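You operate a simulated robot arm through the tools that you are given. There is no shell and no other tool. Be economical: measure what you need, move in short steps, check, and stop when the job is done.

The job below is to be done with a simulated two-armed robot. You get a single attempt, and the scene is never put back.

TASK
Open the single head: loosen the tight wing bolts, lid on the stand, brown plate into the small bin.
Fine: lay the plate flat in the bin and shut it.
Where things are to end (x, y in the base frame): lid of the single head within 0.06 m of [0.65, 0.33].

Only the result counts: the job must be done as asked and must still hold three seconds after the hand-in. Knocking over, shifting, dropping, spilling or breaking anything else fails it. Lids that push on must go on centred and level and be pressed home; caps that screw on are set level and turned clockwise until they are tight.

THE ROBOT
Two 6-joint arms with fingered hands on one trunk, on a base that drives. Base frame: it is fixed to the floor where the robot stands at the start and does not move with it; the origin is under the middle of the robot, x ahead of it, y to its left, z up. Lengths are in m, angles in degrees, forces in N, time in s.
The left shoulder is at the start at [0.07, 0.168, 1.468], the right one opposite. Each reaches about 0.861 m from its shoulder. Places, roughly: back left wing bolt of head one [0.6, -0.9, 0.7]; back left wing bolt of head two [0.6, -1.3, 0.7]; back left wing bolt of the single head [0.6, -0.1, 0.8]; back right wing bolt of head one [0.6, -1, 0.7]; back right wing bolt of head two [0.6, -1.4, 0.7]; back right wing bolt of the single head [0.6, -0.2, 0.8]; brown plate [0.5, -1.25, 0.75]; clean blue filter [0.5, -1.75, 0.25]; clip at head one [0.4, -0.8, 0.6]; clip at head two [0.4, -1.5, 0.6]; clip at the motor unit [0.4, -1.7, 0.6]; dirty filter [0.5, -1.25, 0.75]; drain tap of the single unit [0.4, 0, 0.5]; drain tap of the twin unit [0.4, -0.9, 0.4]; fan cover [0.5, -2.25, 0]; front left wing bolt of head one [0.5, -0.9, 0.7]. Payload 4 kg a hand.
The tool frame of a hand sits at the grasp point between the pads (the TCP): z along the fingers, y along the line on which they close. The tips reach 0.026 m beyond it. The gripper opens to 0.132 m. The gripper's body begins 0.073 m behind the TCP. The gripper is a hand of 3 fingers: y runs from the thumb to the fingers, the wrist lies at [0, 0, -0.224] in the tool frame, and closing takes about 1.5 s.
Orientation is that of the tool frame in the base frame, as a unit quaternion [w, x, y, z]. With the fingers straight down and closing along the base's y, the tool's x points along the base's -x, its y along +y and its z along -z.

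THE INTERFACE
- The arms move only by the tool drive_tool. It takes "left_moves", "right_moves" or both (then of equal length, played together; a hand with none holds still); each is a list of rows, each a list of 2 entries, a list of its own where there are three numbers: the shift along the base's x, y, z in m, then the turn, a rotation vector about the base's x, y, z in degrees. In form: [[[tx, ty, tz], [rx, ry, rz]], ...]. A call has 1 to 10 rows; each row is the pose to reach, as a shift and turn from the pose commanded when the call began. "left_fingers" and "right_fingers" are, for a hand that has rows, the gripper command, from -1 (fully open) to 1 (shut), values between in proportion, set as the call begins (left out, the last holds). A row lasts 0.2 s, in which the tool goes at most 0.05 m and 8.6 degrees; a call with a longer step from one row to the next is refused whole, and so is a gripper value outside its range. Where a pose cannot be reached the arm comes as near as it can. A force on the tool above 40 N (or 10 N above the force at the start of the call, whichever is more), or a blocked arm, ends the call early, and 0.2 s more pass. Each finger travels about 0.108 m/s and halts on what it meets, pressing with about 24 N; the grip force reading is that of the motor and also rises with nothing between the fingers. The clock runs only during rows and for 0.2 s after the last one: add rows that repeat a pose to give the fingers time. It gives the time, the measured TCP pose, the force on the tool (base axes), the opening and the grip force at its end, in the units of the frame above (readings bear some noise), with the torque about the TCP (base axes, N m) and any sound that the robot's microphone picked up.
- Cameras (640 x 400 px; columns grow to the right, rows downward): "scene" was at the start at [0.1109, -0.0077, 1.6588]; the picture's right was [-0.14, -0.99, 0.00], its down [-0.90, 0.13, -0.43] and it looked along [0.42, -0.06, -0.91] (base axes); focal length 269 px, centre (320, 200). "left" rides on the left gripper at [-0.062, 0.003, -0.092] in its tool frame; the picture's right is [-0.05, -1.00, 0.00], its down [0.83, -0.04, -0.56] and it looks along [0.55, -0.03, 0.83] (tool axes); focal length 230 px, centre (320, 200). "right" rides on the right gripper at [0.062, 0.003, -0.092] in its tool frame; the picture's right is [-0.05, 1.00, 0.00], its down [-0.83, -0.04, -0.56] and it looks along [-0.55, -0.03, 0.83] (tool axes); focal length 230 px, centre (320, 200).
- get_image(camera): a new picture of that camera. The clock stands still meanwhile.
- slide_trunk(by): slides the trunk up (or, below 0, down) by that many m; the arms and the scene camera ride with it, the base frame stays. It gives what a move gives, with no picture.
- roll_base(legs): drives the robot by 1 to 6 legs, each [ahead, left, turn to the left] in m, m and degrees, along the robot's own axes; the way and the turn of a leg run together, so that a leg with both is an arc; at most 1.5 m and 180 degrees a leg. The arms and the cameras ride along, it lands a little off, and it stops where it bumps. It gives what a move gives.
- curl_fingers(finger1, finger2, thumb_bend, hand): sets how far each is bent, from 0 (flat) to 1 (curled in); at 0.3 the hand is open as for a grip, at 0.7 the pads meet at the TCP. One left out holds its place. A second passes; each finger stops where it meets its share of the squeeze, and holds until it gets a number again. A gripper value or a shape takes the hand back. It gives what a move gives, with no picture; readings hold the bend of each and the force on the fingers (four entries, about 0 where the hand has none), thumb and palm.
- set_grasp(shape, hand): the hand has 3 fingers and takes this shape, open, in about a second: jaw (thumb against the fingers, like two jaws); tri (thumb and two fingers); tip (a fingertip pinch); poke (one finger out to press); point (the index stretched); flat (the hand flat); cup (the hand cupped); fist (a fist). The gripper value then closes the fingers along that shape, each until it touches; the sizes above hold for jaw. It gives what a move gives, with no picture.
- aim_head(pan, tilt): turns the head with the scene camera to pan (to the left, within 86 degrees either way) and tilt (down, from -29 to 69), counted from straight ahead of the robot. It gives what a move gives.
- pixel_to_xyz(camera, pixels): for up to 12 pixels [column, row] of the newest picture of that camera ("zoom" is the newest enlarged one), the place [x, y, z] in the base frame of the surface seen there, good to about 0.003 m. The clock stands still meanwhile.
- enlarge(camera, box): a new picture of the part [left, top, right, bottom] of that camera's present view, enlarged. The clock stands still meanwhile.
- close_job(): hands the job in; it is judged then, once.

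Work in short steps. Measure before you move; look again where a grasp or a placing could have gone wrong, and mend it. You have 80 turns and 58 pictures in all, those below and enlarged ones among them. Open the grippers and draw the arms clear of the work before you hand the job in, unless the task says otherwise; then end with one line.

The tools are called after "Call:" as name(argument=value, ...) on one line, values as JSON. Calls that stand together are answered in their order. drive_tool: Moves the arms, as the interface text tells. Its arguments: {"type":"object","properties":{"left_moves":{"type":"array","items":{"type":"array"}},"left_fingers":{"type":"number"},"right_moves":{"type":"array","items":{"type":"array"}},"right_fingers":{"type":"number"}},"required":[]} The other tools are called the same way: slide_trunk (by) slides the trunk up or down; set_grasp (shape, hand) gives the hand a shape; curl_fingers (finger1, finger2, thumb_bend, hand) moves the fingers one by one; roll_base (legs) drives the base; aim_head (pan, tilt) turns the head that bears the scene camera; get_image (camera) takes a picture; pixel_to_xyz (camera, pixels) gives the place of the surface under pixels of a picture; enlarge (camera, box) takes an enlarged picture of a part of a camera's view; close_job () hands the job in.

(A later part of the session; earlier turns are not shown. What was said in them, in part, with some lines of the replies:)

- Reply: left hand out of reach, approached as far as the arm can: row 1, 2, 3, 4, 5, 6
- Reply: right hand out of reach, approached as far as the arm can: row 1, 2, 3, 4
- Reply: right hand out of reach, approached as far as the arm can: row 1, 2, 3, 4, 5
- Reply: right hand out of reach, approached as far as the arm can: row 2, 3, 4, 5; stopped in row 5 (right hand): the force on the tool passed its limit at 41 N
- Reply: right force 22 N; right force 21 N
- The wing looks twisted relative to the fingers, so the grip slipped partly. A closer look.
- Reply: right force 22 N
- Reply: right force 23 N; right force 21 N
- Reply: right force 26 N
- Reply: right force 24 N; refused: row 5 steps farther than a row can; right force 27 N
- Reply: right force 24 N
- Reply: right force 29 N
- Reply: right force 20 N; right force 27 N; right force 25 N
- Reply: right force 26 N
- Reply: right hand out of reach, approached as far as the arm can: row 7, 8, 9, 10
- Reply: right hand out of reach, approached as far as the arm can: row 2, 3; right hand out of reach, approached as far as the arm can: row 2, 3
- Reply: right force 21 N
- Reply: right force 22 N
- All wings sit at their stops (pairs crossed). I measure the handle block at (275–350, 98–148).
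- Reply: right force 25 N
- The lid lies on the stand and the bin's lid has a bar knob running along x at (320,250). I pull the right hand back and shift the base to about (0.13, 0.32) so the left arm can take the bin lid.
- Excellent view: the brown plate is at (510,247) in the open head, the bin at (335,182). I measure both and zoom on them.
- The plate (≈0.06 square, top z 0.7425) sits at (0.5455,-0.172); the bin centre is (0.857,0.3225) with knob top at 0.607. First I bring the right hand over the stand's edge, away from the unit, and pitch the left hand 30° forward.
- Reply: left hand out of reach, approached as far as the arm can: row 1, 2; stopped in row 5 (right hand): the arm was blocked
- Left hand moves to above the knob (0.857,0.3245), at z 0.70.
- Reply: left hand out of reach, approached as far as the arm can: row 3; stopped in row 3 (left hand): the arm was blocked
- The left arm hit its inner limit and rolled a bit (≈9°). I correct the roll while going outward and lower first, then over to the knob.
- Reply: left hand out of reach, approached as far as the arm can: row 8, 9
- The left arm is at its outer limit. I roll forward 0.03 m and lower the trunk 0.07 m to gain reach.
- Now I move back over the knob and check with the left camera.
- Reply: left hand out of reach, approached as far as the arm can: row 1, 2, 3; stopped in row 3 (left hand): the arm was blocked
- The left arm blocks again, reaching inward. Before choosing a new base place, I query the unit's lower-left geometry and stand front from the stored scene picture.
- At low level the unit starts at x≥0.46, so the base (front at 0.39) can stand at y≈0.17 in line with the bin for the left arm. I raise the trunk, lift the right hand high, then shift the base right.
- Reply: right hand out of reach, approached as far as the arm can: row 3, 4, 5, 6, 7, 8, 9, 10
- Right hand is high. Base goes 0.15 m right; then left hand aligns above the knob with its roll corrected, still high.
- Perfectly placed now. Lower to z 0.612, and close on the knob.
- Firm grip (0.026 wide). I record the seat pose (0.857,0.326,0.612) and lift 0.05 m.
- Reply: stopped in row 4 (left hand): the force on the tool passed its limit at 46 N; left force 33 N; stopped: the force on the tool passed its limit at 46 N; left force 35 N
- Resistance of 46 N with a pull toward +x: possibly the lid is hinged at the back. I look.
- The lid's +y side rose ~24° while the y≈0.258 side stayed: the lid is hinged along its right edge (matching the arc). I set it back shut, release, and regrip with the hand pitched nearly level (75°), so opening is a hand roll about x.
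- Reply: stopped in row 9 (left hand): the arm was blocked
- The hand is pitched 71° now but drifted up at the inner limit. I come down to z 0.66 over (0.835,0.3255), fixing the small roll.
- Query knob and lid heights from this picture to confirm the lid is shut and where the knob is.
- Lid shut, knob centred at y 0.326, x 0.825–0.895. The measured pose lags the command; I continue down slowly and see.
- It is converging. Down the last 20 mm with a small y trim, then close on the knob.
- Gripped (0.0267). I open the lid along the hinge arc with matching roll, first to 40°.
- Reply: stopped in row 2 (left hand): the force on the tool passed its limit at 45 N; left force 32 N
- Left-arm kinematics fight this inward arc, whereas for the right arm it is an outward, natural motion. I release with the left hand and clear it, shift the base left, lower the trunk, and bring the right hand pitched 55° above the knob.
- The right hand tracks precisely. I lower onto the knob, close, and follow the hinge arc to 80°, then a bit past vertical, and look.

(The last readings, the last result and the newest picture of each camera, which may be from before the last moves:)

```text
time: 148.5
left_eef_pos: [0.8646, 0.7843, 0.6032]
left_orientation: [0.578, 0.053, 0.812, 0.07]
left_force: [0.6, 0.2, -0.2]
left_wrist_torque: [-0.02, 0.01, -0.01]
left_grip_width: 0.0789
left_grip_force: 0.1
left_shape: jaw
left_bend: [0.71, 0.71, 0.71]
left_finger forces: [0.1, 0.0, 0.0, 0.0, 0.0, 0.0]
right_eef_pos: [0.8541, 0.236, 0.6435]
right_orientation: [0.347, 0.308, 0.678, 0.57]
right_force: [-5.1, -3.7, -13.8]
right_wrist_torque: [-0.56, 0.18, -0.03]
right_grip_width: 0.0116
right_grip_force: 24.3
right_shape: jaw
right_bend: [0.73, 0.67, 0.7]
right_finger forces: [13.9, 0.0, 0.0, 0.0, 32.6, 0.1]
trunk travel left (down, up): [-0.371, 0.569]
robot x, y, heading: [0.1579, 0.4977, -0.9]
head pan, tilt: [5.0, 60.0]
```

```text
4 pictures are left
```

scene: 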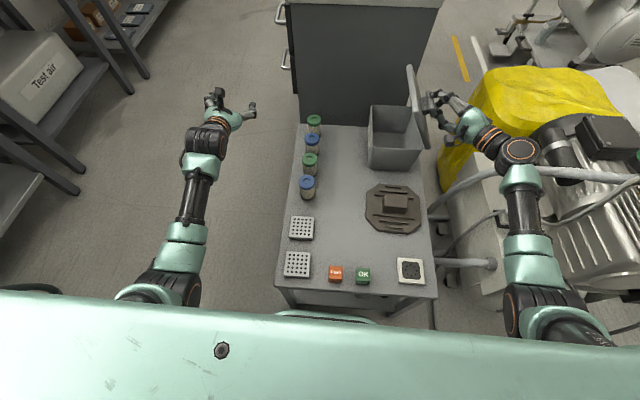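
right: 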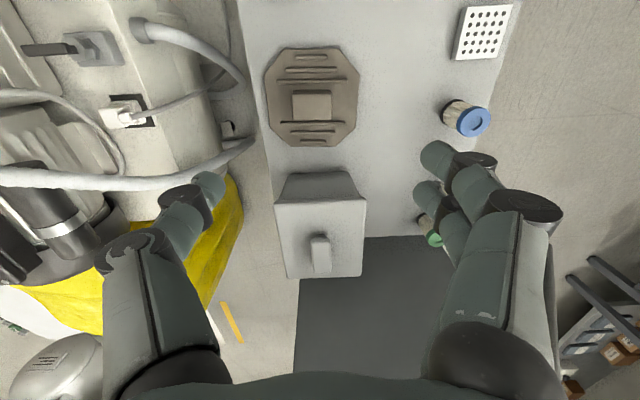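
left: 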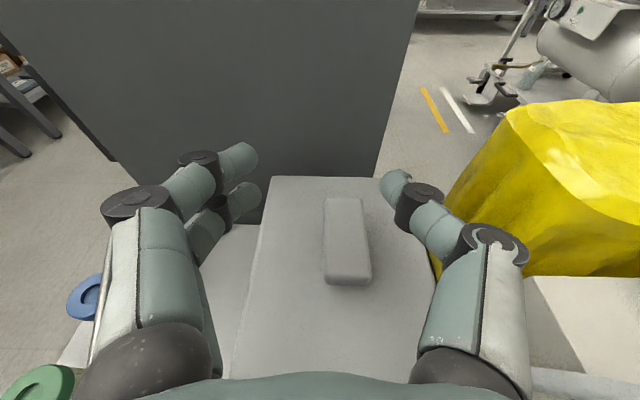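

The bin lid is open at ~80°. I swing it past vertical, release, withdraw slightly, rise with the trunk, restore the hand (roll back, 20° pitch), and drive toward the head for the plate.

Call:
drive_tool(right_moves=[[[0, -0.01, -0.0039], [8, 0, 0]], [[0, -0.0194, -0.0091], [16, 0, 0]], [[0, -0.0278, -0.0156], [24, 0, 0]]])

Call:
drive_tool(right_moves=[[[0, 0, 0], [0, 0, 0]], [[0, 0, 0], [0, 0, 0]], [[-0.005, -0.015, 0.002], [0, 0, 0]], [[-0.01, -0.03, 0.005], [0, 0, 0]], [[-0.01, -0.035, 0.01], [0, 0, 0]]], right_fingers=0)

Call:
slide_trunk(by=0.3)

Call:
drive_tool(right_moves=[[[0, 0, 0], [-8, 0, 0]], [[0, 0, 0], [-16, 0, 0]], [[0, 0, 0], [-24, 0, 0]], [[0, 0, 0], [-32, 0, 0]], [[0, 0, 0], [-40, 0, 0]], [[0, 0, 0], [-48, 0, 0]], [[0, 0, 0], [-56, 0, 0]], [[0, 0, 0], [-64, 0, 0]], [[0, 0, 0], [-72, 0, 0]], [[0, 0, 0], [-80, 0, 0]]])

Call:
drive_tool(right_moves=[[[0, 0, 0], [-8, 0, 0]], [[0, 0, 0], [-16, 0, 0]], [[0, 0, 0], [-24, 0, 0]], [[0, 0, 0], [-24, 0, 0]]])

Call:
drive_tool(right_moves=[[[0, 0, 0], [0, 8, 0]], [[0, 0, 0], [0, 16, 0]], [[0, 0, 0], [0, 24, 0]], [[0, 0, 0], [0, 32, 0]], [[0, 0, 0], [0, 35, 0]], [[0, 0, 0], [0, 35, 0]]])

Call:
roll_base(legs=[[-0.21, 0, 0], [0, -0.5, 0.9]])

Call:
get_image(camera="scene")

```text
time: 149.3
left_eef_pos: [0.8636, 0.7858, 0.6033]
left_orientation: [0.578, 0.053, 0.811, 0.069]
left_force: [0.4, 0.2, -0.4]
left_wrist_torque: [0.02, -0.02, 0.01]
left_grip_width: 0.0787
left_grip_force: 0.1
left_shape: jaw
left_bend: [0.71, 0.71, 0.71]
left_finger forces: [0.0, 0.0, 0.0, 0.0, 0.0, 0.1]
right_eef_pos: [0.8522, 0.2102, 0.6345]
right_orientation: [0.278, 0.372, 0.541, 0.701]
right_force: [0.8, 0.3, 0.3]
right_wrist_torque: [0.0, -0.01, 0.02]
right_grip_width: 0.0051
right_grip_force: 23.9
right_shape: jaw
right_bend: [0.77, 0.67, 0.73]
right_finger forces: [0.0, 0.0, 0.1, 0.0, 0.0, 0.1]
trunk travel left (down, up): [-0.371, 0.569]
robot x, y, heading: [0.1553, 0.4954, -0.8]
head pan, tilt: [5.0, 60.0]
```

```text
time: 150.5
left_eef_pos: [0.8635, 0.7866, 0.6038]
left_orientation: [0.578, 0.054, 0.811, 0.069]
left_force: [0.3, -0.2, -1.1]
left_wrist_torque: [0.01, -0.02, 0.06]
left_grip_width: 0.0791
left_grip_force: 0.0
left_shape: jaw
left_bend: [0.71, 0.71, 0.71]
left_finger forces: [0.0, 0.1, 0.1, 0.0, 0.0, 0.0]
right_eef_pos: [0.8418, 0.1746, 0.6397]
right_orientation: [0.278, 0.372, 0.542, 0.701]
right_force: [0.2, 0.6, 0.6]
right_wrist_torque: [-0.02, -0.01, -0.01]
right_grip_width: 0.0656
right_grip_force: 0.1
right_shape: jaw
right_bend: [0.73, 0.73, 0.7]
right_finger forces: [0.0, 0.0, 0.0, 0.1, 0.0, 0.1]
trunk travel left (down, up): [-0.371, 0.569]
robot x, y, heading: [0.1614, 0.4984, -0.9]
head pan, tilt: [5.0, 60.0]
```

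```text
time: 153.5
left_eef_pos: [0.8653, 0.7851, 0.9038]
left_orientation: [0.579, 0.053, 0.811, 0.069]
left_force: [-0.3, -0.6, 1.0]
left_wrist_torque: [0.0, -0.03, -0.04]
left_grip_width: 0.0788
left_grip_force: 0.1
left_shape: jaw
left_bend: [0.71, 0.71, 0.71]
left_finger forces: [0.0, 0.0, 0.0, 0.0, 0.1, 0.0]
right_eef_pos: [0.8433, 0.1741, 0.941]
right_orientation: [0.277, 0.372, 0.543, 0.7]
right_force: [0.3, -0.4, 0.3]
right_wrist_torque: [0.01, -0.04, -0.01]
right_grip_width: 0.0656
right_grip_force: 0.2
right_shape: jaw
right_bend: [0.73, 0.73, 0.7]
right_finger forces: [0.0, 0.1, 0.0, 0.0, 0.1, 0.0]
trunk travel left (down, up): [-0.671, 0.269]
robot x, y, heading: [0.1559, 0.4982, -0.8]
head pan, tilt: [5.0, 60.0]
```

```text
time: 155.7
left_eef_pos: [0.8643, 0.7857, 0.9038]
left_orientation: [0.579, 0.053, 0.811, 0.069]
left_force: [-0.6, -0.9, -0.2]
left_wrist_torque: [0.02, 0.02, -0.02]
left_grip_width: 0.0788
left_grip_force: 0.1
left_shape: jaw
left_bend: [0.71, 0.71, 0.71]
left_finger forces: [0.0, 0.0, 0.0, 0.0, 0.0, 0.0]
right_eef_pos: [0.8433, 0.1745, 0.9406]
right_orientation: [0.452, 0.107, 0.866, 0.185]
right_force: [0.8, 0.4, 0.4]
right_wrist_torque: [-0.03, -0.01, 0.0]
right_grip_width: 0.0654
right_grip_force: 0.2
right_shape: jaw
right_bend: [0.73, 0.73, 0.7]
right_finger forces: [0.0, 0.0, 0.0, 0.0, 0.1, 0.1]
trunk travel left (down, up): [-0.671, 0.269]
robot x, y, heading: [0.1592, 0.4944, -0.9]
head pan, tilt: [5.0, 60.0]
```

```text
time: 156.7
left_eef_pos: [0.8647, 0.7849, 0.9048]
left_orientation: [0.579, 0.054, 0.811, 0.068]
left_force: [1.1, 0.0, 0.1]
left_wrist_torque: [-0.01, 0.0, 0.0]
left_grip_width: 0.0787
left_grip_force: 0.0
left_shape: jaw
left_bend: [0.71, 0.71, 0.71]
left_finger forces: [0.1, 0.0, 0.0, 0.1, 0.0, 0.0]
right_eef_pos: [0.8428, 0.1733, 0.9414]
right_orientation: [0.464, 0.009, 0.886, 0.004]
right_force: [-0.2, 0.4, 0.2]
right_wrist_torque: [-0.01, -0.01, -0.02]
right_grip_width: 0.0653
right_grip_force: 0.0
right_shape: jaw
right_bend: [0.73, 0.73, 0.7]
right_finger forces: [0.1, 0.0, 0.1, 0.0, 0.0, 0.0]
trunk travel left (down, up): [-0.671, 0.269]
robot x, y, heading: [0.1595, 0.4982, -0.7]
head pan, tilt: [5.0, 60.0]
```

```text
time: 158.1
left_eef_pos: [0.8651, 0.7854, 0.9051]
left_orientation: [0.578, 0.053, 0.811, 0.069]
left_force: [0.1, 1.2, -0.3]
left_wrist_torque: [0.01, -0.03, 0.01]
left_grip_width: 0.079
left_grip_force: 0.1
left_shape: jaw
left_bend: [0.71, 0.71, 0.71]
left_finger forces: [0.0, 0.1, 0.1, 0.1, 0.1, 0.1]
right_eef_pos: [0.8421, 0.1749, 0.9402]
right_orientation: [0.175, 0.01, 0.985, 0.0]
right_force: [0.1, 0.0, -0.3]
right_wrist_torque: [0.01, 0.02, -0.01]
right_grip_width: 0.0656
right_grip_force: 0.0
right_shape: jaw
right_bend: [0.73, 0.73, 0.7]
right_finger forces: [0.0, 0.1, 0.0, 0.0, 0.0, 0.1]
trunk travel left (down, up): [-0.671, 0.269]
robot x, y, heading: [0.1556, 0.4931, -0.7]
head pan, tilt: [5.0, 60.0]
```

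```text
time: 162.3
left_eef_pos: [0.6437, 0.2872, 0.9033]
left_orientation: [0.579, 0.052, 0.811, 0.069]
left_force: [-0.3, 0.5, 1.3]
left_wrist_torque: [0.0, 0.0, 0.0]
left_grip_width: 0.0788
left_grip_force: 0.1
left_shape: jaw
left_bend: [0.71, 0.71, 0.71]
left_finger forces: [0.0, 0.0, 0.1, 0.0, 0.0, 0.0]
right_eef_pos: [0.6244, -0.3225, 0.9403]
right_orientation: [0.176, 0.01, 0.984, 0.0]
right_force: [0.1, -0.4, -0.2]
right_wrist_torque: [0.03, -0.01, -0.02]
right_grip_width: 0.0658
right_grip_force: 0.0
right_shape: jaw
right_bend: [0.73, 0.73, 0.7]
right_finger forces: [0.0, 0.1, 0.0, 0.0, 0.0, 0.0]
trunk travel left (down, up): [-0.671, 0.269]
robot x, y, heading: [-0.0604, -0.001, -0.6]
head pan, tilt: [5.0, 60.0]
```

```text
3 pictures are left
```

scene: 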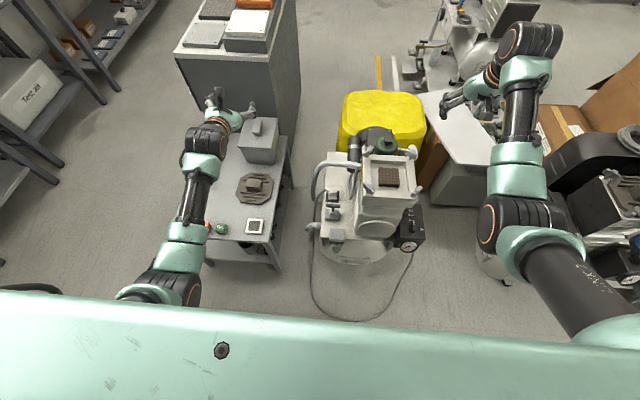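

The picture shows the bin lid fell shut again (knob at (257,128); grip slipped after 80°). I drive back, align the right hand at 55° pitch over the knob at low height and read its pose for a deeper grip.

Call:
roll_base(legs=[[0, 0.498, 0.6], [0.216, 0, 0]])

Call:
drive_tool(right_moves=[[[0, 0.03, 0], [0, -8, 0]], [[0, 0.06, 0], [0, -16, 0]], [[0, 0.09, 0], [0, -24, 0]], [[0.005, 0.12, 0], [0, -32, 0]], [[0.01, 0.147, 0], [0, -35, 0]], [[0.01, 0.147, 0], [0, -35, 0]]], right_fingers=0)

Call:
slide_trunk(by=-0.29)

```text
time: 166.5
left_eef_pos: [0.8496, 0.8071, 0.9036]
left_orientation: [0.577, 0.038, 0.812, 0.08]
left_force: [-0.6, -1.0, -0.2]
left_wrist_torque: [0.0, -0.02, -0.02]
left_grip_width: 0.079
left_grip_force: 0.1
left_shape: jaw
left_bend: [0.71, 0.71, 0.71]
left_finger forces: [0.0, 0.0, 0.1, 0.0, 0.0, 0.0]
right_eef_pos: [0.8504, 0.1967, 0.9418]
right_orientation: [0.177, -0.008, 0.984, 0.003]
right_force: [-0.3, 0.4, -0.2]
right_wrist_torque: [-0.01, -0.02, 0.0]
right_grip_width: 0.0656
right_grip_force: 0.1
right_shape: jaw
right_bend: [0.73, 0.73, 0.7]
right_finger forces: [0.1, 0.1, 0.0, 0.1, 0.0, 0.0]
trunk travel left (down, up): [-0.671, 0.269]
robot x, y, heading: [0.1558, 0.4948, 1.4]
head pan, tilt: [5.0, 60.0]
```

```text
time: 167.9
left_eef_pos: [0.849, 0.8063, 0.9039]
left_orientation: [0.577, 0.04, 0.812, 0.079]
left_force: [-0.2, -0.6, -0.5]
left_wrist_torque: [-0.02, 0.02, -0.01]
left_grip_width: 0.079
left_grip_force: 0.0
left_shape: jaw
left_bend: [0.71, 0.71, 0.71]
left_finger forces: [0.0, 0.1, 0.0, 0.1, 0.1, 0.1]
right_eef_pos: [0.8625, 0.3421, 0.9414]
right_orientation: [0.464, -0.007, 0.886, 0.0]
right_force: [0.8, -0.4, 0.3]
right_wrist_torque: [-0.02, -0.02, 0.02]
right_grip_width: 0.0656
right_grip_force: 0.1
right_shape: jaw
right_bend: [0.73, 0.73, 0.7]
right_finger forces: [0.0, 0.0, 0.0, 0.0, 0.1, 0.0]
trunk travel left (down, up): [-0.671, 0.269]
robot x, y, heading: [0.1556, 0.4926, 1.1]
head pan, tilt: [5.0, 60.0]
```

```text
time: 170.8
left_eef_pos: [0.8492, 0.8074, 0.6144]
left_orientation: [0.577, 0.038, 0.812, 0.08]
left_force: [0.3, -0.5, 0.3]
left_wrist_torque: [0.02, -0.04, 0.0]
left_grip_width: 0.079
left_grip_force: 0.0
left_shape: jaw
left_bend: [0.71, 0.71, 0.71]
left_finger forces: [0.1, 0.0, 0.0, 0.1, 0.0, 0.0]
right_eef_pos: [0.8621, 0.3418, 0.6498]
right_orientation: [0.464, -0.007, 0.886, 0.0]
right_force: [0.1, 0.3, -0.1]
right_wrist_torque: [0.02, 0.02, -0.02]
right_grip_width: 0.0657
right_grip_force: 0.0
right_shape: jaw
right_bend: [0.73, 0.73, 0.7]
right_finger forces: [0.0, 0.0, 0.0, 0.0, 0.0, 0.0]
trunk travel left (down, up): [-0.381, 0.559]
robot x, y, heading: [0.1533, 0.4931, 1.1]
head pan, tilt: [5.0, 60.0]
5 turns are left
```

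Aligned within 2 cm. Now: centre, lower deeper (z 0.604), grip, swing the lid to 112°, release, withdraw, raise, restore the hand, drive to the head, and take pictures of bin and plate.

Call:
drive_tool(right_moves=[[[-0.004, -0.008, 0], [0, 0, 0]], [[-0.008, -0.016, -0.005], [0, 0, 0]], [[-0.008, -0.016, -0.025], [0, 0, 0]], [[-0.008, -0.016, -0.042], [0, 0, 0]], [[-0.008, -0.016, -0.047], [0, 0, 0]], [[-0.008, -0.016, -0.047], [0, 0, 0]], [[-0.008, -0.016, -0.047], [0, 0, 0]]])

Call:
drive_tool(right_moves=[[[0, 0, 0], [0, 0, 0]], [[0, 0, 0], [0, 0, 0]], [[0, 0, 0], [0, 0, 0]], [[0, 0, 0], [0, 0, 0]]], right_fingers=1)

Call:
drive_tool(right_moves=[[[0, -0.0048, 0.0092], [8, 0, 0]], [[0, -0.0109, 0.0176], [16, 0, 0]], [[0, -0.0181, 0.0251], [24, 0, 0]], [[0, -0.0262, 0.0315], [32, 0, 0]], [[0, -0.0352, 0.0367], [40, 0, 0]], [[0, -0.0448, 0.0406], [48, 0, 0]], [[0, -0.0549, 0.0431], [56, 0, 0]], [[0, -0.0652, 0.0443], [64, 0, 0]], [[0, -0.0755, 0.0439], [72, 0, 0]], [[0, -0.0857, 0.0422], [80, 0, 0]]])

Call:
drive_tool(right_moves=[[[0, -0.0099, -0.0032], [8, 0, 0]], [[0, -0.0192, -0.0077], [16, 0, 0]], [[0, -0.0279, -0.0135], [24, 0, 0]], [[0, -0.0279, -0.0135], [24, 0, 0]]])

Call:
drive_tool(right_moves=[[[0, 0, 0], [0, 0, 0]], [[0, 0, 0], [0, 0, 0]], [[-0.005, -0.015, 0.002], [0, 0, 0]], [[-0.01, -0.03, 0.005], [0, 0, 0]], [[-0.01, -0.035, 0.01], [0, 0, 0]]], right_fingers=0)

Call:
slide_trunk(by=0.3)

Call:
drive_tool(right_moves=[[[0, 0, 0], [-8, 0, 0]], [[0, 0, 0], [-16, 0, 0]], [[0, 0, 0], [-24, 0, 0]], [[0, 0, 0], [-32, 0, 0]], [[0, 0, 0], [-40, 0, 0]], [[0, 0, 0], [-48, 0, 0]], [[0, 0, 0], [-56, 0, 0]], [[0, 0, 0], [-64, 0, 0]], [[0, 0, 0], [-72, 0, 0]], [[0, 0, 0], [-80, 0, 0]]])

Call:
drive_tool(right_moves=[[[0, 0, 0], [-8, 0, 0]], [[0, 0, 0], [-16, 0, 0]], [[0, 0, 0], [-24, 0, 0]], [[0, 0, 0], [-24, 0, 0]]])

Call:
drive_tool(right_moves=[[[0, 0, 0], [0, 8, 0]], [[0, 0, 0], [0, 16, 0]], [[0, 0, 0], [0, 24, 0]], [[0, 0, 0], [0, 32, 0]], [[0, 0, 0], [0, 35, 0]], [[0, 0, 0], [0, 35, 0]]])

Call:
roll_base(legs=[[-0.21, 0, 0], [0, -0.5, -1.1]])

Call:
drive_tool(right_moves=[[[-0.02, 0.03, 0], [0, 0, 0]], [[-0.04, 0.06, 0], [0, 0, 0]], [[-0.06, 0.09, -0.01], [0, 0, 0]], [[-0.075, 0.12, -0.03], [0, 0, 0]], [[-0.08, 0.145, -0.06], [0, 0, 0]], [[-0.08, 0.145, -0.06], [0, 0, 0]]])

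Call:
get_image(camera="scene")

Call:
pixel_to_xyz(camera="scene", pixels=[[380, 172], [396, 172], [382, 185], [398, 185], [389, 178], [258, 140], [258, 150], [272, 140], [280, 140], [250, 140]])

```text
time: 172.4
left_eef_pos: [0.8492, 0.8072, 0.6147]
left_orientation: [0.577, 0.039, 0.812, 0.079]
left_force: [0.0, -0.1, 0.1]
left_wrist_torque: [-0.01, 0.0, 0.03]
left_grip_width: 0.0787
left_grip_force: 0.1
left_shape: jaw
left_bend: [0.71, 0.71, 0.71]
left_finger forces: [0.0, 0.0, 0.1, 0.0, 0.0, 0.0]
right_eef_pos: [0.8536, 0.3261, 0.6055]
right_orientation: [0.466, -0.009, 0.885, 0.002]
right_force: [1.9, 0.3, 7.0]
right_wrist_torque: [0.3, -0.17, -0.1]
right_grip_width: 0.0654
right_grip_force: 0.1
right_shape: jaw
right_bend: [0.73, 0.73, 0.7]
right_finger forces: [7.0, 0.0, 0.0, 0.0, 0.1, 0.1]
trunk travel left (down, up): [-0.381, 0.559]
robot x, y, heading: [0.1574, 0.494, 1.4]
head pan, tilt: [5.0, 60.0]
```

```text
time: 173.4
left_eef_pos: [0.8485, 0.8067, 0.6142]
left_orientation: [0.577, 0.039, 0.812, 0.08]
left_force: [0.2, 0.1, -0.2]
left_wrist_torque: [-0.02, 0.0, 0.01]
left_grip_width: 0.079
left_grip_force: 0.1
left_shape: jaw
left_bend: [0.71, 0.71, 0.71]
left_finger forces: [0.1, 0.1, 0.0, 0.1, 0.0, 0.1]
right_eef_pos: [0.8538, 0.3263, 0.605]
right_orientation: [0.465, -0.007, 0.885, -0.001]
right_force: [2.1, -8.9, 9.0]
right_wrist_torque: [-0.27, -0.2, -0.03]
right_grip_width: 0.0251
right_grip_force: 23.9
right_shape: jaw
right_bend: [0.76, 0.72, 0.7]
right_finger forces: [3.1, 15.7, 0.1, 0.0, 27.6, 0.0]
trunk travel left (down, up): [-0.381, 0.559]
robot x, y, heading: [0.1585, 0.4937, 1.4]
head pan, tilt: [5.0, 60.0]
```

```text
time: 175.6
left_eef_pos: [0.8476, 0.808, 0.6134]
left_orientation: [0.577, 0.038, 0.812, 0.08]
left_force: [0.0, -0.3, 0.0]
left_wrist_torque: [0.0, 0.0, 0.01]
left_grip_width: 0.0789
left_grip_force: 0.1
left_shape: jaw
left_bend: [0.71, 0.71, 0.71]
left_finger forces: [0.1, 0.0, 0.0, 0.0, 0.0, 0.1]
right_eef_pos: [0.8556, 0.2428, 0.644]
right_orientation: [0.359, 0.293, 0.678, 0.571]
right_force: [-19.6, -0.6, -11.8]
right_wrist_torque: [-0.19, 0.2, 0.16]
right_grip_width: 0.0249
right_grip_force: 23.6
right_shape: jaw
right_bend: [0.76, 0.71, 0.71]
right_finger forces: [5.8, 15.7, 0.1, 0.0, 27.9, 0.0]
trunk travel left (down, up): [-0.381, 0.559]
robot x, y, heading: [0.1549, 0.4943, 1.4]
head pan, tilt: [5.0, 60.0]
```

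```text
time: 176.6
left_eef_pos: [0.8499, 0.8063, 0.6137]
left_orientation: [0.577, 0.039, 0.812, 0.079]
left_force: [0.1, 0.3, -0.6]
left_wrist_torque: [0.03, -0.04, -0.02]
left_grip_width: 0.0788
left_grip_force: 0.0
left_shape: jaw
left_bend: [0.71, 0.71, 0.71]
left_finger forces: [0.1, 0.0, 0.1, 0.0, 0.0, 0.1]
right_eef_pos: [0.8551, 0.2135, 0.6295]
right_orientation: [0.291, 0.361, 0.544, 0.699]
right_force: [-3.7, -1.8, -4.8]
right_wrist_torque: [-0.36, -0.04, -0.04]
right_grip_width: 0.0243
right_grip_force: 24.3
right_shape: jaw
right_bend: [0.75, 0.71, 0.71]
right_finger forces: [7.4, 15.1, 0.0, 0.0, 26.8, 0.0]
trunk travel left (down, up): [-0.381, 0.559]
robot x, y, heading: [0.1552, 0.4915, 1.2]
head pan, tilt: [5.0, 60.0]
```

```text
time: 177.8
left_eef_pos: [0.8487, 0.8076, 0.6129]
left_orientation: [0.577, 0.039, 0.812, 0.079]
left_force: [-0.2, -0.3, -0.1]
left_wrist_torque: [0.0, -0.04, -0.03]
left_grip_width: 0.079
left_grip_force: 0.0
left_shape: jaw
left_bend: [0.71, 0.71, 0.71]
left_finger forces: [0.0, 0.0, 0.0, 0.1, 0.1, 0.0]
right_eef_pos: [0.8442, 0.1786, 0.6406]
right_orientation: [0.292, 0.36, 0.545, 0.698]
right_force: [0.2, -1.0, -0.8]
right_wrist_torque: [0.01, -0.01, -0.02]
right_grip_width: 0.0652
right_grip_force: 0.0
right_shape: jaw
right_bend: [0.73, 0.73, 0.7]
right_finger forces: [0.0, 0.0, 0.0, 0.1, 0.0, 0.0]
trunk travel left (down, up): [-0.381, 0.559]
robot x, y, heading: [0.1532, 0.4952, 1.0]
head pan, tilt: [5.0, 60.0]
```

```text
time: 180.8
left_eef_pos: [0.8499, 0.808, 0.9131]
left_orientation: [0.578, 0.038, 0.811, 0.08]
left_force: [-0.3, -0.6, -0.2]
left_wrist_torque: [0.04, -0.03, -0.06]
left_grip_width: 0.0791
left_grip_force: 0.2
left_shape: jaw
left_bend: [0.71, 0.71, 0.71]
left_finger forces: [0.0, 0.0, 0.0, 0.1, 0.0, 0.1]
right_eef_pos: [0.8447, 0.1783, 0.9414]
right_orientation: [0.292, 0.361, 0.545, 0.698]
right_force: [0.6, 0.2, -0.2]
right_wrist_torque: [-0.02, 0.04, 0.02]
right_grip_width: 0.0651
right_grip_force: 0.0
right_shape: jaw
right_bend: [0.73, 0.73, 0.7]
right_finger forces: [0.0, 0.0, 0.0, 0.0, 0.1, 0.1]
trunk travel left (down, up): [-0.681, 0.259]
robot x, y, heading: [0.1533, 0.4927, 1.3]
head pan, tilt: [5.0, 60.0]
```

```text
time: 183.0
left_eef_pos: [0.8491, 0.8076, 0.9142]
left_orientation: [0.577, 0.04, 0.812, 0.078]
left_force: [0.1, -0.3, -0.3]
left_wrist_torque: [0.05, 0.02, 0.02]
left_grip_width: 0.0789
left_grip_force: 0.1
left_shape: jaw
left_bend: [0.71, 0.71, 0.71]
left_finger forces: [0.0, 0.0, 0.0, 0.1, 0.0, 0.0]
right_eef_pos: [0.8442, 0.179, 0.9413]
right_orientation: [0.455, 0.088, 0.867, 0.183]
right_force: [0.3, 1.2, -0.3]
right_wrist_torque: [0.01, 0.01, 0.0]
right_grip_width: 0.0654
right_grip_force: 0.0
right_shape: jaw
right_bend: [0.73, 0.73, 0.7]
right_finger forces: [0.0, 0.0, 0.0, 0.1, 0.0, 0.1]
trunk travel left (down, up): [-0.681, 0.259]
robot x, y, heading: [0.1617, 0.4955, 1.1]
head pan, tilt: [5.0, 60.0]
```

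```text
time: 184.0
left_eef_pos: [0.8502, 0.8071, 0.9144]
left_orientation: [0.578, 0.037, 0.811, 0.08]
left_force: [-0.7, -0.5, -0.5]
left_wrist_torque: [0.01, 0.01, 0.01]
left_grip_width: 0.0788
left_grip_force: 0.1
left_shape: jaw
left_bend: [0.71, 0.71, 0.71]
left_finger forces: [0.0, 0.0, 0.0, 0.0, 0.1, 0.0]
right_eef_pos: [0.845, 0.1765, 0.9435]
right_orientation: [0.464, -0.008, 0.886, 0.0]
right_force: [0.7, 0.4, 0.0]
right_wrist_torque: [0.0, 0.03, 0.01]
right_grip_width: 0.0655
right_grip_force: 0.1
right_shape: jaw
right_bend: [0.73, 0.73, 0.7]
right_finger forces: [0.0, 0.0, 0.1, 0.1, 0.1, 0.1]
trunk travel left (down, up): [-0.681, 0.259]
robot x, y, heading: [0.155, 0.4933, 1.2]
head pan, tilt: [5.0, 60.0]
```

```text
time: 185.4
left_eef_pos: [0.8489, 0.8066, 0.9142]
left_orientation: [0.578, 0.039, 0.812, 0.079]
left_force: [0.5, -0.4, 0.7]
left_wrist_torque: [0.01, -0.01, 0.01]
left_grip_width: 0.0789
left_grip_force: 0.2
left_shape: jaw
left_bend: [0.71, 0.71, 0.71]
left_finger forces: [0.1, 0.1, 0.1, 0.0, 0.0, 0.0]
right_eef_pos: [0.8454, 0.179, 0.941]
right_orientation: [0.175, -0.007, 0.984, 0.003]
right_force: [0.1, 0.0, 0.3]
right_wrist_torque: [-0.01, 0.0, -0.02]
right_grip_width: 0.0654
right_grip_force: 0.1
right_shape: jaw
right_bend: [0.73, 0.73, 0.7]
right_finger forces: [0.0, 0.1, 0.0, 0.1, 0.1, 0.0]
trunk travel left (down, up): [-0.681, 0.259]
robot x, y, heading: [0.1569, 0.4923, 1.5]
head pan, tilt: [5.0, 60.0]
```

```text
time: 189.6
left_eef_pos: [0.6461, 0.289, 0.9135]
left_orientation: [0.577, 0.043, 0.812, 0.076]
left_force: [-0.6, 0.1, 0.1]
left_wrist_torque: [-0.03, 0.01, 0.01]
left_grip_width: 0.079
left_grip_force: 0.0
left_shape: jaw
left_bend: [0.71, 0.71, 0.71]
left_finger forces: [0.1, 0.1, 0.1, 0.1, 0.1, 0.1]
right_eef_pos: [0.6349, -0.3398, 0.9413]
right_orientation: [0.176, -0.002, 0.984, 0.002]
right_force: [0.1, -0.2, 0.3]
right_wrist_torque: [0.02, -0.02, -0.02]
right_grip_width: 0.0656
right_grip_force: 0.0
right_shape: jaw
right_bend: [0.73, 0.73, 0.7]
right_finger forces: [0.1, 0.0, 0.1, 0.0, 0.0, 0.0]
trunk travel left (down, up): [-0.681, 0.259]
robot x, y, heading: [-0.0495, -0.0142, 0.5]
head pan, tilt: [5.0, 60.0]
```

```text
time: 191.0
left_eef_pos: [0.6454, 0.2884, 0.9137]
left_orientation: [0.578, 0.043, 0.811, 0.076]
left_force: [-1.1, -1.2, 0.4]
left_wrist_torque: [0.01, -0.01, 0.01]
left_grip_width: 0.079
left_grip_force: 0.2
left_shape: jaw
left_bend: [0.71, 0.71, 0.71]
left_finger forces: [0.0, 0.0, 0.1, 0.1, 0.1, 0.0]
right_eef_pos: [0.553, -0.1969, 0.8805]
right_orientation: [0.177, -0.002, 0.984, 0.002]
right_force: [0.5, 0.1, -0.9]
right_wrist_torque: [0.0, -0.03, -0.03]
right_grip_width: 0.0657
right_grip_force: 0.0
right_shape: jaw
right_bend: [0.73, 0.73, 0.7]
right_finger forces: [0.0, 0.1, 0.0, 0.0, 0.1, 0.1]
trunk travel left (down, up): [-0.681, 0.259]
robot x, y, heading: [-0.0471, -0.0172, 0.6]
head pan, tilt: [5.0, 60.0]
```

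```text
2 pictures are left
```

scene: 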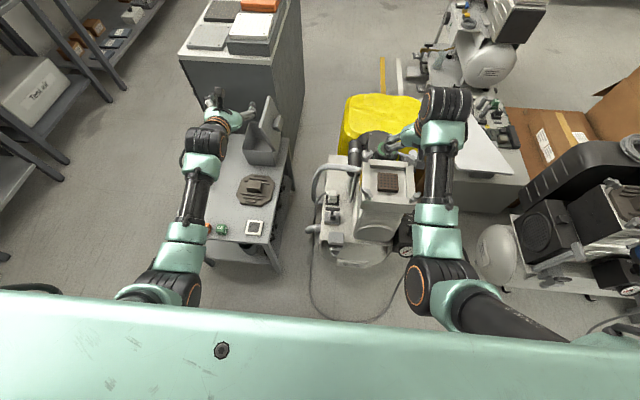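

```text
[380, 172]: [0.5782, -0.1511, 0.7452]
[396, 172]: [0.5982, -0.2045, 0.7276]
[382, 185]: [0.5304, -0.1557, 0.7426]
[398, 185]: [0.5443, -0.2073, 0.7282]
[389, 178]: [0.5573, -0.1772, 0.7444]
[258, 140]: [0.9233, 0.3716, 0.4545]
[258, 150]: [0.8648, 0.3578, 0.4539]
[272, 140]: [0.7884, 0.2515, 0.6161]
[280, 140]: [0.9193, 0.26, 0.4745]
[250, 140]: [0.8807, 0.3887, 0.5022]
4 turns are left
```

The bin lid now stays open past vertical and the bin floor is at z 0.454. I pick the plate (centre (0.5455,-0.1725), floor 0.7276) with a 10° pitch, lift, and carry it over the bin.

Call:
drive_tool(right_moves=[[[-0.004, 0.012, -0.02], [0, 5, 0]], [[-0.0075, 0.0244, -0.05], [0, 10, 0]], [[-0.0075, 0.0244, -0.08], [0, 10, 0]], [[-0.0075, 0.0244, -0.105], [0, 10, 0]], [[-0.0075, 0.0244, -0.115], [0, 10, 0]], [[-0.0075, 0.0244, -0.121], [0, 10, 0]], [[-0.0075, 0.0244, -0.121], [0, 10, 0]], [[-0.0075, 0.0244, -0.121], [0, 10, 0]]], right_fingers=-0.1)

Call:
drive_tool(right_moves=[[[0, 0, 0], [0, 0, 0]], [[0, 0, 0], [0, 0, 0]], [[0, 0, 0], [0, 0, 0]], [[0, 0, 0], [0, 0, 0]], [[0, 0, 0], [0, 0, 0]]], right_fingers=1)

Call:
slide_trunk(by=0.15)

Call:
roll_base(legs=[[0, 0.51, 0], [0.205, 0, -0.5]])

Call:
slide_trunk(by=-0.2)

Call:
drive_tool(right_moves=[[[0.02, 0, 0], [0, 0, 0]], [[0.045, 0, 0], [0, 0, 0]], [[0.07, 0, 0], [0, 0, 0]], [[0.085, 0, 0], [0, 0, 0]], [[0.085, 0, 0], [0, 0, 0]]])

Call:
get_image(camera="right")

Call:
pixel_to_xyz(camera="right", pixels=[[320, 200], [320, 215], [300, 215], [340, 215], [320, 240], [320, 280], [260, 200], [380, 200], [260, 260], [380, 260], [250, 230], [390, 230]])

```text
time: 192.8
left_eef_pos: [0.6461, 0.2893, 0.9145]
left_orientation: [0.577, 0.043, 0.812, 0.076]
left_force: [-0.2, -0.5, 1.0]
left_wrist_torque: [-0.01, -0.02, 0.02]
left_grip_width: 0.079
left_grip_force: 0.0
left_shape: jaw
left_bend: [0.71, 0.71, 0.71]
left_finger forces: [0.1, 0.0, 0.0, 0.0, 0.0, 0.0]
right_eef_pos: [0.5459, -0.1725, 0.7612]
right_orientation: [0.09, -0.001, 0.996, 0.002]
right_force: [1.4, -1.5, 1.3]
right_wrist_torque: [0.07, 0.0, -0.02]
right_grip_width: 0.0712
right_grip_force: 0.0
right_shape: jaw
right_bend: [0.73, 0.72, 0.7]
right_finger forces: [2.4, 0.0, 0.1, 0.0, 0.0, 0.1]
trunk travel left (down, up): [-0.681, 0.259]
robot x, y, heading: [-0.0533, -0.0173, 0.4]
head pan, tilt: [5.0, 60.0]
```

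```text
time: 194.0
left_eef_pos: [0.6471, 0.2887, 0.913]
left_orientation: [0.578, 0.043, 0.812, 0.076]
left_force: [-0.9, 0.0, -0.1]
left_wrist_torque: [0.0, -0.01, 0.02]
left_grip_width: 0.0788
left_grip_force: 0.0
left_shape: jaw
left_bend: [0.71, 0.71, 0.71]
left_finger forces: [0.0, 0.1, 0.0, 0.0, 0.0, 0.0]
right_eef_pos: [0.5467, -0.1703, 0.7618]
right_orientation: [0.09, -0.002, 0.996, 0.003]
right_force: [-0.2, -0.6, 1.2]
right_wrist_torque: [-0.02, -0.03, -0.01]
right_grip_width: 0.0553
right_grip_force: 24.1
right_shape: jaw
right_bend: [0.74, 0.73, 0.7]
right_finger forces: [9.5, 11.3, 0.0, 0.0, 21.1, 0.0]
trunk travel left (down, up): [-0.681, 0.259]
robot x, y, heading: [-0.0523, -0.0169, 0.3]
head pan, tilt: [5.0, 60.0]
```

```text
time: 195.8
left_eef_pos: [0.6464, 0.289, 1.0636]
left_orientation: [0.577, 0.043, 0.812, 0.076]
left_force: [0.8, -0.3, -0.2]
left_wrist_torque: [0.0, 0.0, 0.03]
left_grip_width: 0.0788
left_grip_force: 0.0
left_shape: jaw
left_bend: [0.71, 0.71, 0.71]
left_finger forces: [0.0, 0.0, 0.0, 0.1, 0.1, 0.1]
right_eef_pos: [0.5469, -0.172, 0.9105]
right_orientation: [0.089, -0.003, 0.996, 0.003]
right_force: [0.7, 0.2, -1.8]
right_wrist_torque: [0.02, -0.02, 0.0]
right_grip_width: 0.0523
right_grip_force: 24.1
right_shape: jaw
right_bend: [0.73, 0.74, 0.7]
right_finger forces: [11.8, 10.5, 0.1, 0.1, 19.6, 0.1]
trunk travel left (down, up): [-0.831, 0.109]
robot x, y, heading: [-0.0536, -0.0153, 0.7]
head pan, tilt: [5.0, 60.0]
```

```text
time: 200.0
left_eef_pos: [0.8399, 0.7923, 1.0662]
left_orientation: [0.578, 0.047, 0.811, 0.074]
left_force: [0.3, -0.1, 0.4]
left_wrist_torque: [-0.04, -0.02, 0.0]
left_grip_width: 0.079
left_grip_force: 0.2
left_shape: jaw
left_bend: [0.71, 0.71, 0.71]
left_finger forces: [0.0, 0.1, 0.0, 0.0, 0.0, 0.0]
right_eef_pos: [0.7361, 0.3346, 0.9123]
right_orientation: [0.091, 0.003, 0.996, 0.002]
right_force: [-0.4, -0.5, -1.0]
right_wrist_torque: [-0.03, -0.04, 0.03]
right_grip_width: 0.0467
right_grip_force: 23.7
right_shape: jaw
right_bend: [0.72, 0.77, 0.71]
right_finger forces: [15.6, 0.0, 0.1, 0.0, 15.5, 0.0]
trunk travel left (down, up): [-0.831, 0.109]
robot x, y, heading: [0.1372, 0.4908, 0.1]
head pan, tilt: [5.0, 60.0]
```

```text
time: 202.1
left_eef_pos: [0.8415, 0.7929, 0.8637]
left_orientation: [0.578, 0.047, 0.811, 0.074]
left_force: [0.4, 1.0, -0.7]
left_wrist_torque: [0.01, -0.04, 0.01]
left_grip_width: 0.0789
left_grip_force: 0.1
left_shape: jaw
left_bend: [0.71, 0.71, 0.71]
left_finger forces: [0.0, 0.0, 0.1, 0.1, 0.1, 0.1]
right_eef_pos: [0.7387, 0.3338, 0.7111]
right_orientation: [0.089, 0.003, 0.996, 0.002]
right_force: [-0.2, -0.6, -1.5]
right_wrist_torque: [-0.03, 0.03, 0.03]
right_grip_width: 0.0468
right_grip_force: 23.7
right_shape: jaw
right_bend: [0.72, 0.77, 0.71]
right_finger forces: [15.6, 0.1, 0.1, 0.0, 15.6, 0.0]
trunk travel left (down, up): [-0.631, 0.309]
robot x, y, heading: [0.1403, 0.4918, 0.0]
head pan, tilt: [5.0, 60.0]
```

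```text
time: 203.3
left_eef_pos: [0.8404, 0.7935, 0.8631]
left_orientation: [0.578, 0.047, 0.812, 0.074]
left_force: [-0.7, -0.7, 0.0]
left_wrist_torque: [0.01, -0.04, 0.0]
left_grip_width: 0.0787
left_grip_force: 0.0
left_shape: jaw
left_bend: [0.71, 0.71, 0.71]
left_finger forces: [0.0, 0.0, 0.0, 0.1, 0.0, 0.0]
right_eef_pos: [0.8224, 0.3336, 0.71]
right_orientation: [0.09, 0.003, 0.996, 0.002]
right_force: [0.6, 0.1, -2.0]
right_wrist_torque: [-0.02, 0.03, 0.01]
right_grip_width: 0.0467
right_grip_force: 24.2
right_shape: jaw
right_bend: [0.72, 0.77, 0.71]
right_finger forces: [15.5, 0.2, 0.0, 0.0, 15.4, 0.0]
trunk travel left (down, up): [-0.631, 0.309]
robot x, y, heading: [0.1425, 0.4909, -0.2]
head pan, tilt: [5.0, 60.0]
```

```text
1 pictures are left
```

right: 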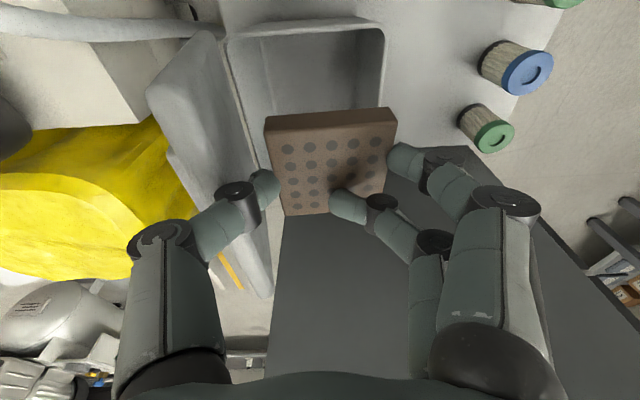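

```text
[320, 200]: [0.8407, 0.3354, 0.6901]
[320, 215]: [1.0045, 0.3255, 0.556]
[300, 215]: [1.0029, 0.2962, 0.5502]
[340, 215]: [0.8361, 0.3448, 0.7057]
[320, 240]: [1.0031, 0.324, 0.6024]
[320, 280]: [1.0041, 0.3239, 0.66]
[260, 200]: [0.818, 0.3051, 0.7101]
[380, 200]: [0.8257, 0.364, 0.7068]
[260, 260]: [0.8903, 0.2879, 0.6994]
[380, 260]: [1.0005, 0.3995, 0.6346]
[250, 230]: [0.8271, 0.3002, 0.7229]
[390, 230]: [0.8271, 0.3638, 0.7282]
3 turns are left
```

The plate is held level (its edges project exactly as a flat plate). I raise the arm 0.1 m, centre over the bin (TCP (0.84,0.3245)), lower by trunk to ~0.502, release, then push the lid over from its outer side, press it home and look.

Call:
drive_tool(right_moves=[[[0, 0, 0.035], [0, 0, 0]], [[0, -0.004, 0.07], [0, 0, 0]], [[0.009, -0.009, 0.1], [0, 0, 0]], [[0.018, -0.009, 0.1], [0, 0, 0]], [[0.018, -0.009, 0.1], [0, 0, 0]]])

Call:
slide_trunk(by=-0.308)

Call:
drive_tool(right_moves=[[[0, 0, 0], [0, 0, 0]], [[0, 0, 0], [0, 0, 0]], [[0, 0, 0], [0, 0, 0]], [[0, 0, 0], [0, 0, 0]]], right_fingers=0)

Call:
slide_trunk(by=0.3)

Call:
drive_tool(right_moves=[[[-0.02, -0.04, 0], [0, 0, 0]], [[-0.04, -0.08, 0], [0, 0, 0]], [[-0.04, -0.12, 0], [0, 0, 0]], [[-0.04, -0.16, 0], [0, 0, 0]], [[-0.04, -0.175, 0], [0, 0, 0]], [[-0.04, -0.175, 0], [0, 0, 0]]], right_fingers=1)

Call:
slide_trunk(by=-0.11)

Call:
drive_tool(right_moves=[[[0, 0.025, 0], [0, 0, 0]], [[0, 0.05, 0], [0, 0, 0]], [[0, 0.075, 0], [0, 0, 0]], [[0, 0.1, 0], [0, 0, 0]], [[0, 0.125, 0], [0, 0, 0]], [[0, 0.15, 0], [0, 0, 0]], [[0, 0.175, 0], [0, 0, 0]], [[0, 0.175, 0], [0, 0, 0]], [[0, 0.175, 0], [0, 0, 0]]])

Call:
drive_tool(right_moves=[[[0.02, 0, 0], [0, 0, 0]], [[0.04, 0, -0.02], [0, 0, 0]], [[0.04, 0, -0.045], [0, 0, 0]], [[0.04, 0, -0.058], [0, 0, 0]], [[0.04, 0, -0.066], [0, 0, 0]], [[0.04, 0, -0.066], [0, 0, 0]]])

Call:
drive_tool(right_moves=[[[0, 0, 0.03], [0, 0, 0]], [[0, 0, 0.06], [0, 0, 0]]])

Call:
slide_trunk(by=0.2)

Call:
get_image(camera="scene")

```text
time: 204.5
left_eef_pos: [0.8417, 0.7931, 0.8634]
left_orientation: [0.577, 0.048, 0.812, 0.074]
left_force: [0.5, 0.1, -1.2]
left_wrist_torque: [0.0, 0.02, 0.02]
left_grip_width: 0.0789
left_grip_force: 0.1
left_shape: jaw
left_bend: [0.71, 0.71, 0.71]
left_finger forces: [0.0, 0.0, 0.0, 0.0, 0.0, 0.1]
right_eef_pos: [0.8379, 0.3259, 0.8097]
right_orientation: [0.089, 0.004, 0.996, 0.002]
right_force: [-0.4, 0.1, -1.0]
right_wrist_torque: [0.0, 0.0, 0.01]
right_grip_width: 0.0465
right_grip_force: 24.7
right_shape: jaw
right_bend: [0.72, 0.77, 0.71]
right_finger forces: [15.2, 0.2, 0.1, 0.0, 15.3, 0.1]
trunk travel left (down, up): [-0.631, 0.309]
robot x, y, heading: [0.142, 0.4962, 0.1]
head pan, tilt: [5.0, 60.0]
```

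```text
time: 207.6
left_eef_pos: [0.8405, 0.7928, 0.5569]
left_orientation: [0.579, 0.046, 0.811, 0.073]
left_force: [-0.3, 0.4, -0.8]
left_wrist_torque: [0.02, 0.0, 0.03]
left_grip_width: 0.0789
left_grip_force: 0.1
left_shape: jaw
left_bend: [0.71, 0.71, 0.71]
left_finger forces: [0.0, 0.0, 0.0, 0.0, 0.0, 0.0]
right_eef_pos: [0.8395, 0.3241, 0.5051]
right_orientation: [0.094, 0.003, 0.996, 0.002]
right_force: [4.6, -5.6, 17.1]
right_wrist_torque: [0.31, 0.41, 0.32]
right_grip_width: 0.0468
right_grip_force: 23.8
right_shape: jaw
right_bend: [0.7, 0.77, 0.71]
right_finger forces: [45.1, 0.0, 0.0, 0.1, 41.6, 0.1]
trunk travel left (down, up): [-0.323, 0.617]
robot x, y, heading: [0.143, 0.496, 0.1]
head pan, tilt: [5.0, 60.0]
```

```text
time: 208.6
left_eef_pos: [0.8412, 0.7932, 0.5558]
left_orientation: [0.578, 0.047, 0.811, 0.074]
left_force: [0.0, 0.0, -0.1]
left_wrist_torque: [0.01, -0.01, 0.0]
left_grip_width: 0.0789
left_grip_force: 0.1
left_shape: jaw
left_bend: [0.71, 0.71, 0.71]
left_finger forces: [0.0, 0.0, 0.0, 0.0, 0.0, 0.1]
right_eef_pos: [0.8383, 0.3279, 0.5006]
right_orientation: [0.089, 0.003, 0.996, 0.002]
right_force: [2.4, 0.2, 5.7]
right_wrist_torque: [0.48, 0.23, 0.85]
right_grip_width: 0.0535
right_grip_force: 0.1
right_shape: jaw
right_bend: [0.71, 0.73, 0.7]
right_finger forces: [26.5, 6.2, 0.0, 0.0, 32.0, 0.0]
trunk travel left (down, up): [-0.323, 0.617]
robot x, y, heading: [0.1404, 0.4927, 0.2]
head pan, tilt: [5.0, 60.0]
```

```text
time: 211.6
left_eef_pos: [0.8412, 0.7924, 0.8553]
left_orientation: [0.577, 0.047, 0.812, 0.074]
left_force: [-0.3, 0.4, 0.6]
left_wrist_torque: [-0.02, 0.04, 0.01]
left_grip_width: 0.079
left_grip_force: 0.0
left_shape: jaw
left_bend: [0.71, 0.71, 0.71]
left_finger forces: [0.0, 0.1, 0.1, 0.1, 0.1, 0.1]
right_eef_pos: [0.8402, 0.3263, 0.8003]
right_orientation: [0.089, 0.003, 0.996, 0.002]
right_force: [-0.7, 0.5, 0.4]
right_wrist_torque: [0.03, -0.04, 0.03]
right_grip_width: 0.0654
right_grip_force: 0.0
right_shape: jaw
right_bend: [0.73, 0.73, 0.7]
right_finger forces: [0.1, 0.0, 0.0, 0.1, 0.0, 0.0]
trunk travel left (down, up): [-0.623, 0.317]
robot x, y, heading: [0.1419, 0.4936, 0.1]
head pan, tilt: [5.0, 60.0]
```

```text
time: 213.0
left_eef_pos: [0.842, 0.793, 0.856]
left_orientation: [0.578, 0.047, 0.811, 0.074]
left_force: [0.0, 0.5, 0.9]
left_wrist_torque: [-0.01, 0.03, -0.02]
left_grip_width: 0.0788
left_grip_force: 0.0
left_shape: jaw
left_bend: [0.71, 0.71, 0.71]
left_finger forces: [0.0, 0.0, 0.1, 0.0, 0.0, 0.0]
right_eef_pos: [0.7979, 0.1512, 0.7992]
right_orientation: [0.089, 0.003, 0.996, 0.002]
right_force: [0.0, -0.2, -0.4]
right_wrist_torque: [0.02, 0.01, 0.06]
right_grip_width: 0.0001
right_grip_force: 23.7
right_shape: jaw
right_bend: [0.64, 0.63, 0.66]
right_finger forces: [0.0, 0.1, 0.1, 0.1, 0.0, 0.0]
trunk travel left (down, up): [-0.623, 0.317]
robot x, y, heading: [0.1407, 0.4906, 0.3]
head pan, tilt: [5.0, 60.0]
```

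```text
time: 214.4
left_eef_pos: [0.8408, 0.7935, 0.7463]
left_orientation: [0.578, 0.047, 0.811, 0.073]
left_force: [0.4, 0.7, -0.2]
left_wrist_torque: [-0.02, -0.01, -0.01]
left_grip_width: 0.079
left_grip_force: 0.0
left_shape: jaw
left_bend: [0.71, 0.71, 0.71]
left_finger forces: [0.0, 0.1, 0.0, 0.0, 0.0, 0.1]
right_eef_pos: [0.7975, 0.1517, 0.6892]
right_orientation: [0.09, 0.002, 0.996, 0.003]
right_force: [0.1, -0.1, 0.2]
right_wrist_torque: [0.03, 0.02, -0.01]
right_grip_width: 0.0002
right_grip_force: 23.8
right_shape: jaw
right_bend: [0.64, 0.63, 0.66]
right_finger forces: [0.0, 0.0, 0.1, 0.0, 0.0, 0.0]
trunk travel left (down, up): [-0.513, 0.427]
robot x, y, heading: [0.1406, 0.4961, 0.4]
head pan, tilt: [5.0, 60.0]
```

```text
time: 216.4
left_eef_pos: [0.8424, 0.7926, 0.7455]
left_orientation: [0.577, 0.047, 0.812, 0.074]
left_force: [0.0, 0.5, 0.7]
left_wrist_torque: [0.02, -0.02, -0.01]
left_grip_width: 0.079
left_grip_force: 0.0
left_shape: jaw
left_bend: [0.71, 0.71, 0.71]
left_finger forces: [0.1, 0.0, 0.1, 0.1, 0.0, 0.0]
right_eef_pos: [0.7978, 0.3281, 0.6883]
right_orientation: [0.089, 0.003, 0.996, 0.003]
right_force: [0.0, -0.2, 0.0]
right_wrist_torque: [0.0, -0.01, 0.01]
right_grip_width: 0.0
right_grip_force: 23.8
right_shape: jaw
right_bend: [0.64, 0.63, 0.66]
right_finger forces: [0.0, 0.0, 0.0, 0.0, 0.1, 0.0]
trunk travel left (down, up): [-0.513, 0.427]
robot x, y, heading: [0.1431, 0.4971, -0.1]
head pan, tilt: [5.0, 60.0]
```

```text
time: 217.8
left_eef_pos: [0.8381, 0.7943, 0.7494]
left_orientation: [0.581, 0.046, 0.809, 0.073]
left_force: [-0.4, -0.8, -0.1]
left_wrist_torque: [0.0, 0.02, 0.0]
left_grip_width: 0.0788
left_grip_force: 0.1
left_shape: jaw
left_bend: [0.71, 0.71, 0.71]
left_finger forces: [0.0, 0.0, 0.1, 0.0, 0.0, 0.1]
right_eef_pos: [0.8411, 0.3305, 0.6325]
right_orientation: [0.099, 0.004, 0.995, 0.002]
right_force: [-0.7, 4.1, 36.1]
right_wrist_torque: [-0.04, 0.24, -0.08]
right_grip_width: 0.0001
right_grip_force: 23.8
right_shape: jaw
right_bend: [0.71, 0.64, 0.68]
right_finger forces: [32.5, 0.0, 0.0, 0.0, 36.9, 0.0]
trunk travel left (down, up): [-0.513, 0.427]
robot x, y, heading: [0.139, 0.4911, 0.0]
head pan, tilt: [5.0, 60.0]
```

```text
time: 218.4
left_eef_pos: [0.8415, 0.7928, 0.7453]
left_orientation: [0.578, 0.046, 0.811, 0.074]
left_force: [-0.3, 0.5, -0.2]
left_wrist_torque: [-0.01, 0.0, -0.02]
left_grip_width: 0.0786
left_grip_force: 0.0
left_shape: jaw
left_bend: [0.71, 0.71, 0.71]
left_finger forces: [0.0, 0.0, 0.2, 0.0, 0.0, 0.0]
right_eef_pos: [0.8368, 0.3258, 0.6849]
right_orientation: [0.088, 0.003, 0.996, 0.002]
right_force: [0.2, 0.7, 0.6]
right_wrist_torque: [0.0, -0.01, 0.0]
right_grip_width: 0.0002
right_grip_force: 24.1
right_shape: jaw
right_bend: [0.67, 0.64, 0.68]
right_finger forces: [0.0, 0.1, 0.1, 0.0, 0.0, 0.0]
trunk travel left (down, up): [-0.513, 0.427]
robot x, y, heading: [0.1443, 0.4934, 0.0]
head pan, tilt: [5.0, 60.0]
```

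```text
time: 220.6
left_eef_pos: [0.8419, 0.7935, 0.9446]
left_orientation: [0.577, 0.047, 0.812, 0.074]
left_force: [0.3, -0.3, 0.2]
left_wrist_torque: [-0.03, -0.03, -0.03]
left_grip_width: 0.0788
left_grip_force: 0.1
left_shape: jaw
left_bend: [0.71, 0.71, 0.71]
left_finger forces: [0.1, 0.0, 0.1, 0.0, 0.0, 0.0]
right_eef_pos: [0.837, 0.3265, 0.8852]
right_orientation: [0.089, 0.003, 0.996, 0.002]
right_force: [0.8, 0.0, 1.1]
right_wrist_torque: [0.02, 0.01, 0.02]
right_grip_width: 0.0
right_grip_force: 23.6
right_shape: jaw
right_bend: [0.67, 0.64, 0.68]
right_finger forces: [0.0, 0.0, 0.2, 0.0, 0.0, 0.0]
trunk travel left (down, up): [-0.713, 0.227]
robot x, y, heading: [0.1399, 0.4957, 0.3]
head pan, tilt: [5.0, 60.0]
```

```text
0 pictures are left
2 turns are left
```

scene: 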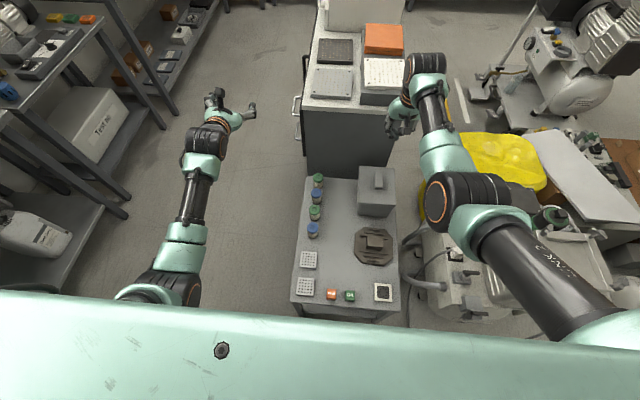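

The picture shows the bin shut, the lid on the stand and the jars standing; the press met the knob at its closed height (0.608) and the hand closed on nothing. I open the right gripper, back the robot off, and hand in.

Call:
drive_tool(right_moves=[[[0, 0, 0], [0, 0, 0]], [[-0.02, 0, 0], [0, 0, 0]], [[-0.04, 0, 0], [0, 0, 0]], [[-0.04, 0, 0], [0, 0, 0]]], right_fingers=-1, left_moves=[[[0, 0, 0], [0, 0, 0]], [[0, 0, 0], [0, 0, 0]], [[0, 0, 0], [0, 0, 0]], [[0, 0, 0], [0, 0, 0]]], left_fingers=-1)

Call:
roll_base(legs=[[-0.2, 0, 0]])

Call:
close_job()

```text
time: 221.6
left_eef_pos: [0.8419, 0.793, 0.9458]
left_orientation: [0.578, 0.047, 0.812, 0.074]
left_force: [-0.1, -0.1, 0.1]
left_wrist_torque: [-0.01, -0.03, 0.02]
left_grip_width: 0.1318
left_grip_force: 0.1
left_shape: jaw
left_bend: [0.3, 0.3, 0.3]
left_finger forces: [0.1, 0.0, 0.1, 0.0, 0.0, 0.1]
right_eef_pos: [0.7987, 0.3274, 0.8843]
right_orientation: [0.089, 0.004, 0.996, 0.003]
right_force: [0.3, 0.4, -0.8]
right_wrist_torque: [-0.01, 0.01, 0.0]
right_grip_width: 0.1319
right_grip_force: 0.0
right_shape: jaw
right_bend: [0.3, 0.3, 0.3]
right_finger forces: [0.1, 0.0, 0.1, 0.1, 0.1, 0.1]
trunk travel left (down, up): [-0.713, 0.227]
robot x, y, heading: [0.1378, 0.4945, 0.3]
head pan, tilt: [5.0, 60.0]
```

```text
time: 223.2
left_eef_pos: [0.6434, 0.7929, 0.9452]
left_orientation: [0.577, 0.048, 0.812, 0.073]
left_force: [-0.1, -0.1, -0.3]
left_wrist_torque: [-0.01, 0.03, 0.0]
left_grip_width: 0.1319
left_grip_force: 0.0
left_shape: jaw
left_bend: [0.3, 0.3, 0.3]
left_finger forces: [0.0, 0.0, 0.0, 0.0, 0.0, 0.0]
right_eef_pos: [0.5993, 0.3259, 0.885]
right_orientation: [0.089, 0.003, 0.996, 0.002]
right_force: [-0.9, -0.2, -0.7]
right_wrist_torque: [0.02, -0.01, 0.02]
right_grip_width: 0.1319
right_grip_force: 0.1
right_shape: jaw
right_bend: [0.3, 0.3, 0.3]
right_finger forces: [0.1, 0.0, 0.1, 0.0, 0.0, 0.0]
trunk travel left (down, up): [-0.713, 0.227]
robot x, y, heading: [-0.0582, 0.4926, 0.1]
head pan, tilt: [5.0, 60.0]
```

```text
The job is handed in.
```

I handed the job in: both tight wing bolts are loosened, the lid is on the stand at about (0.645, 0.33), and the brown plate is in the small bin with its lid shut; I had no pictures left to confirm the plate is lying flat inside.
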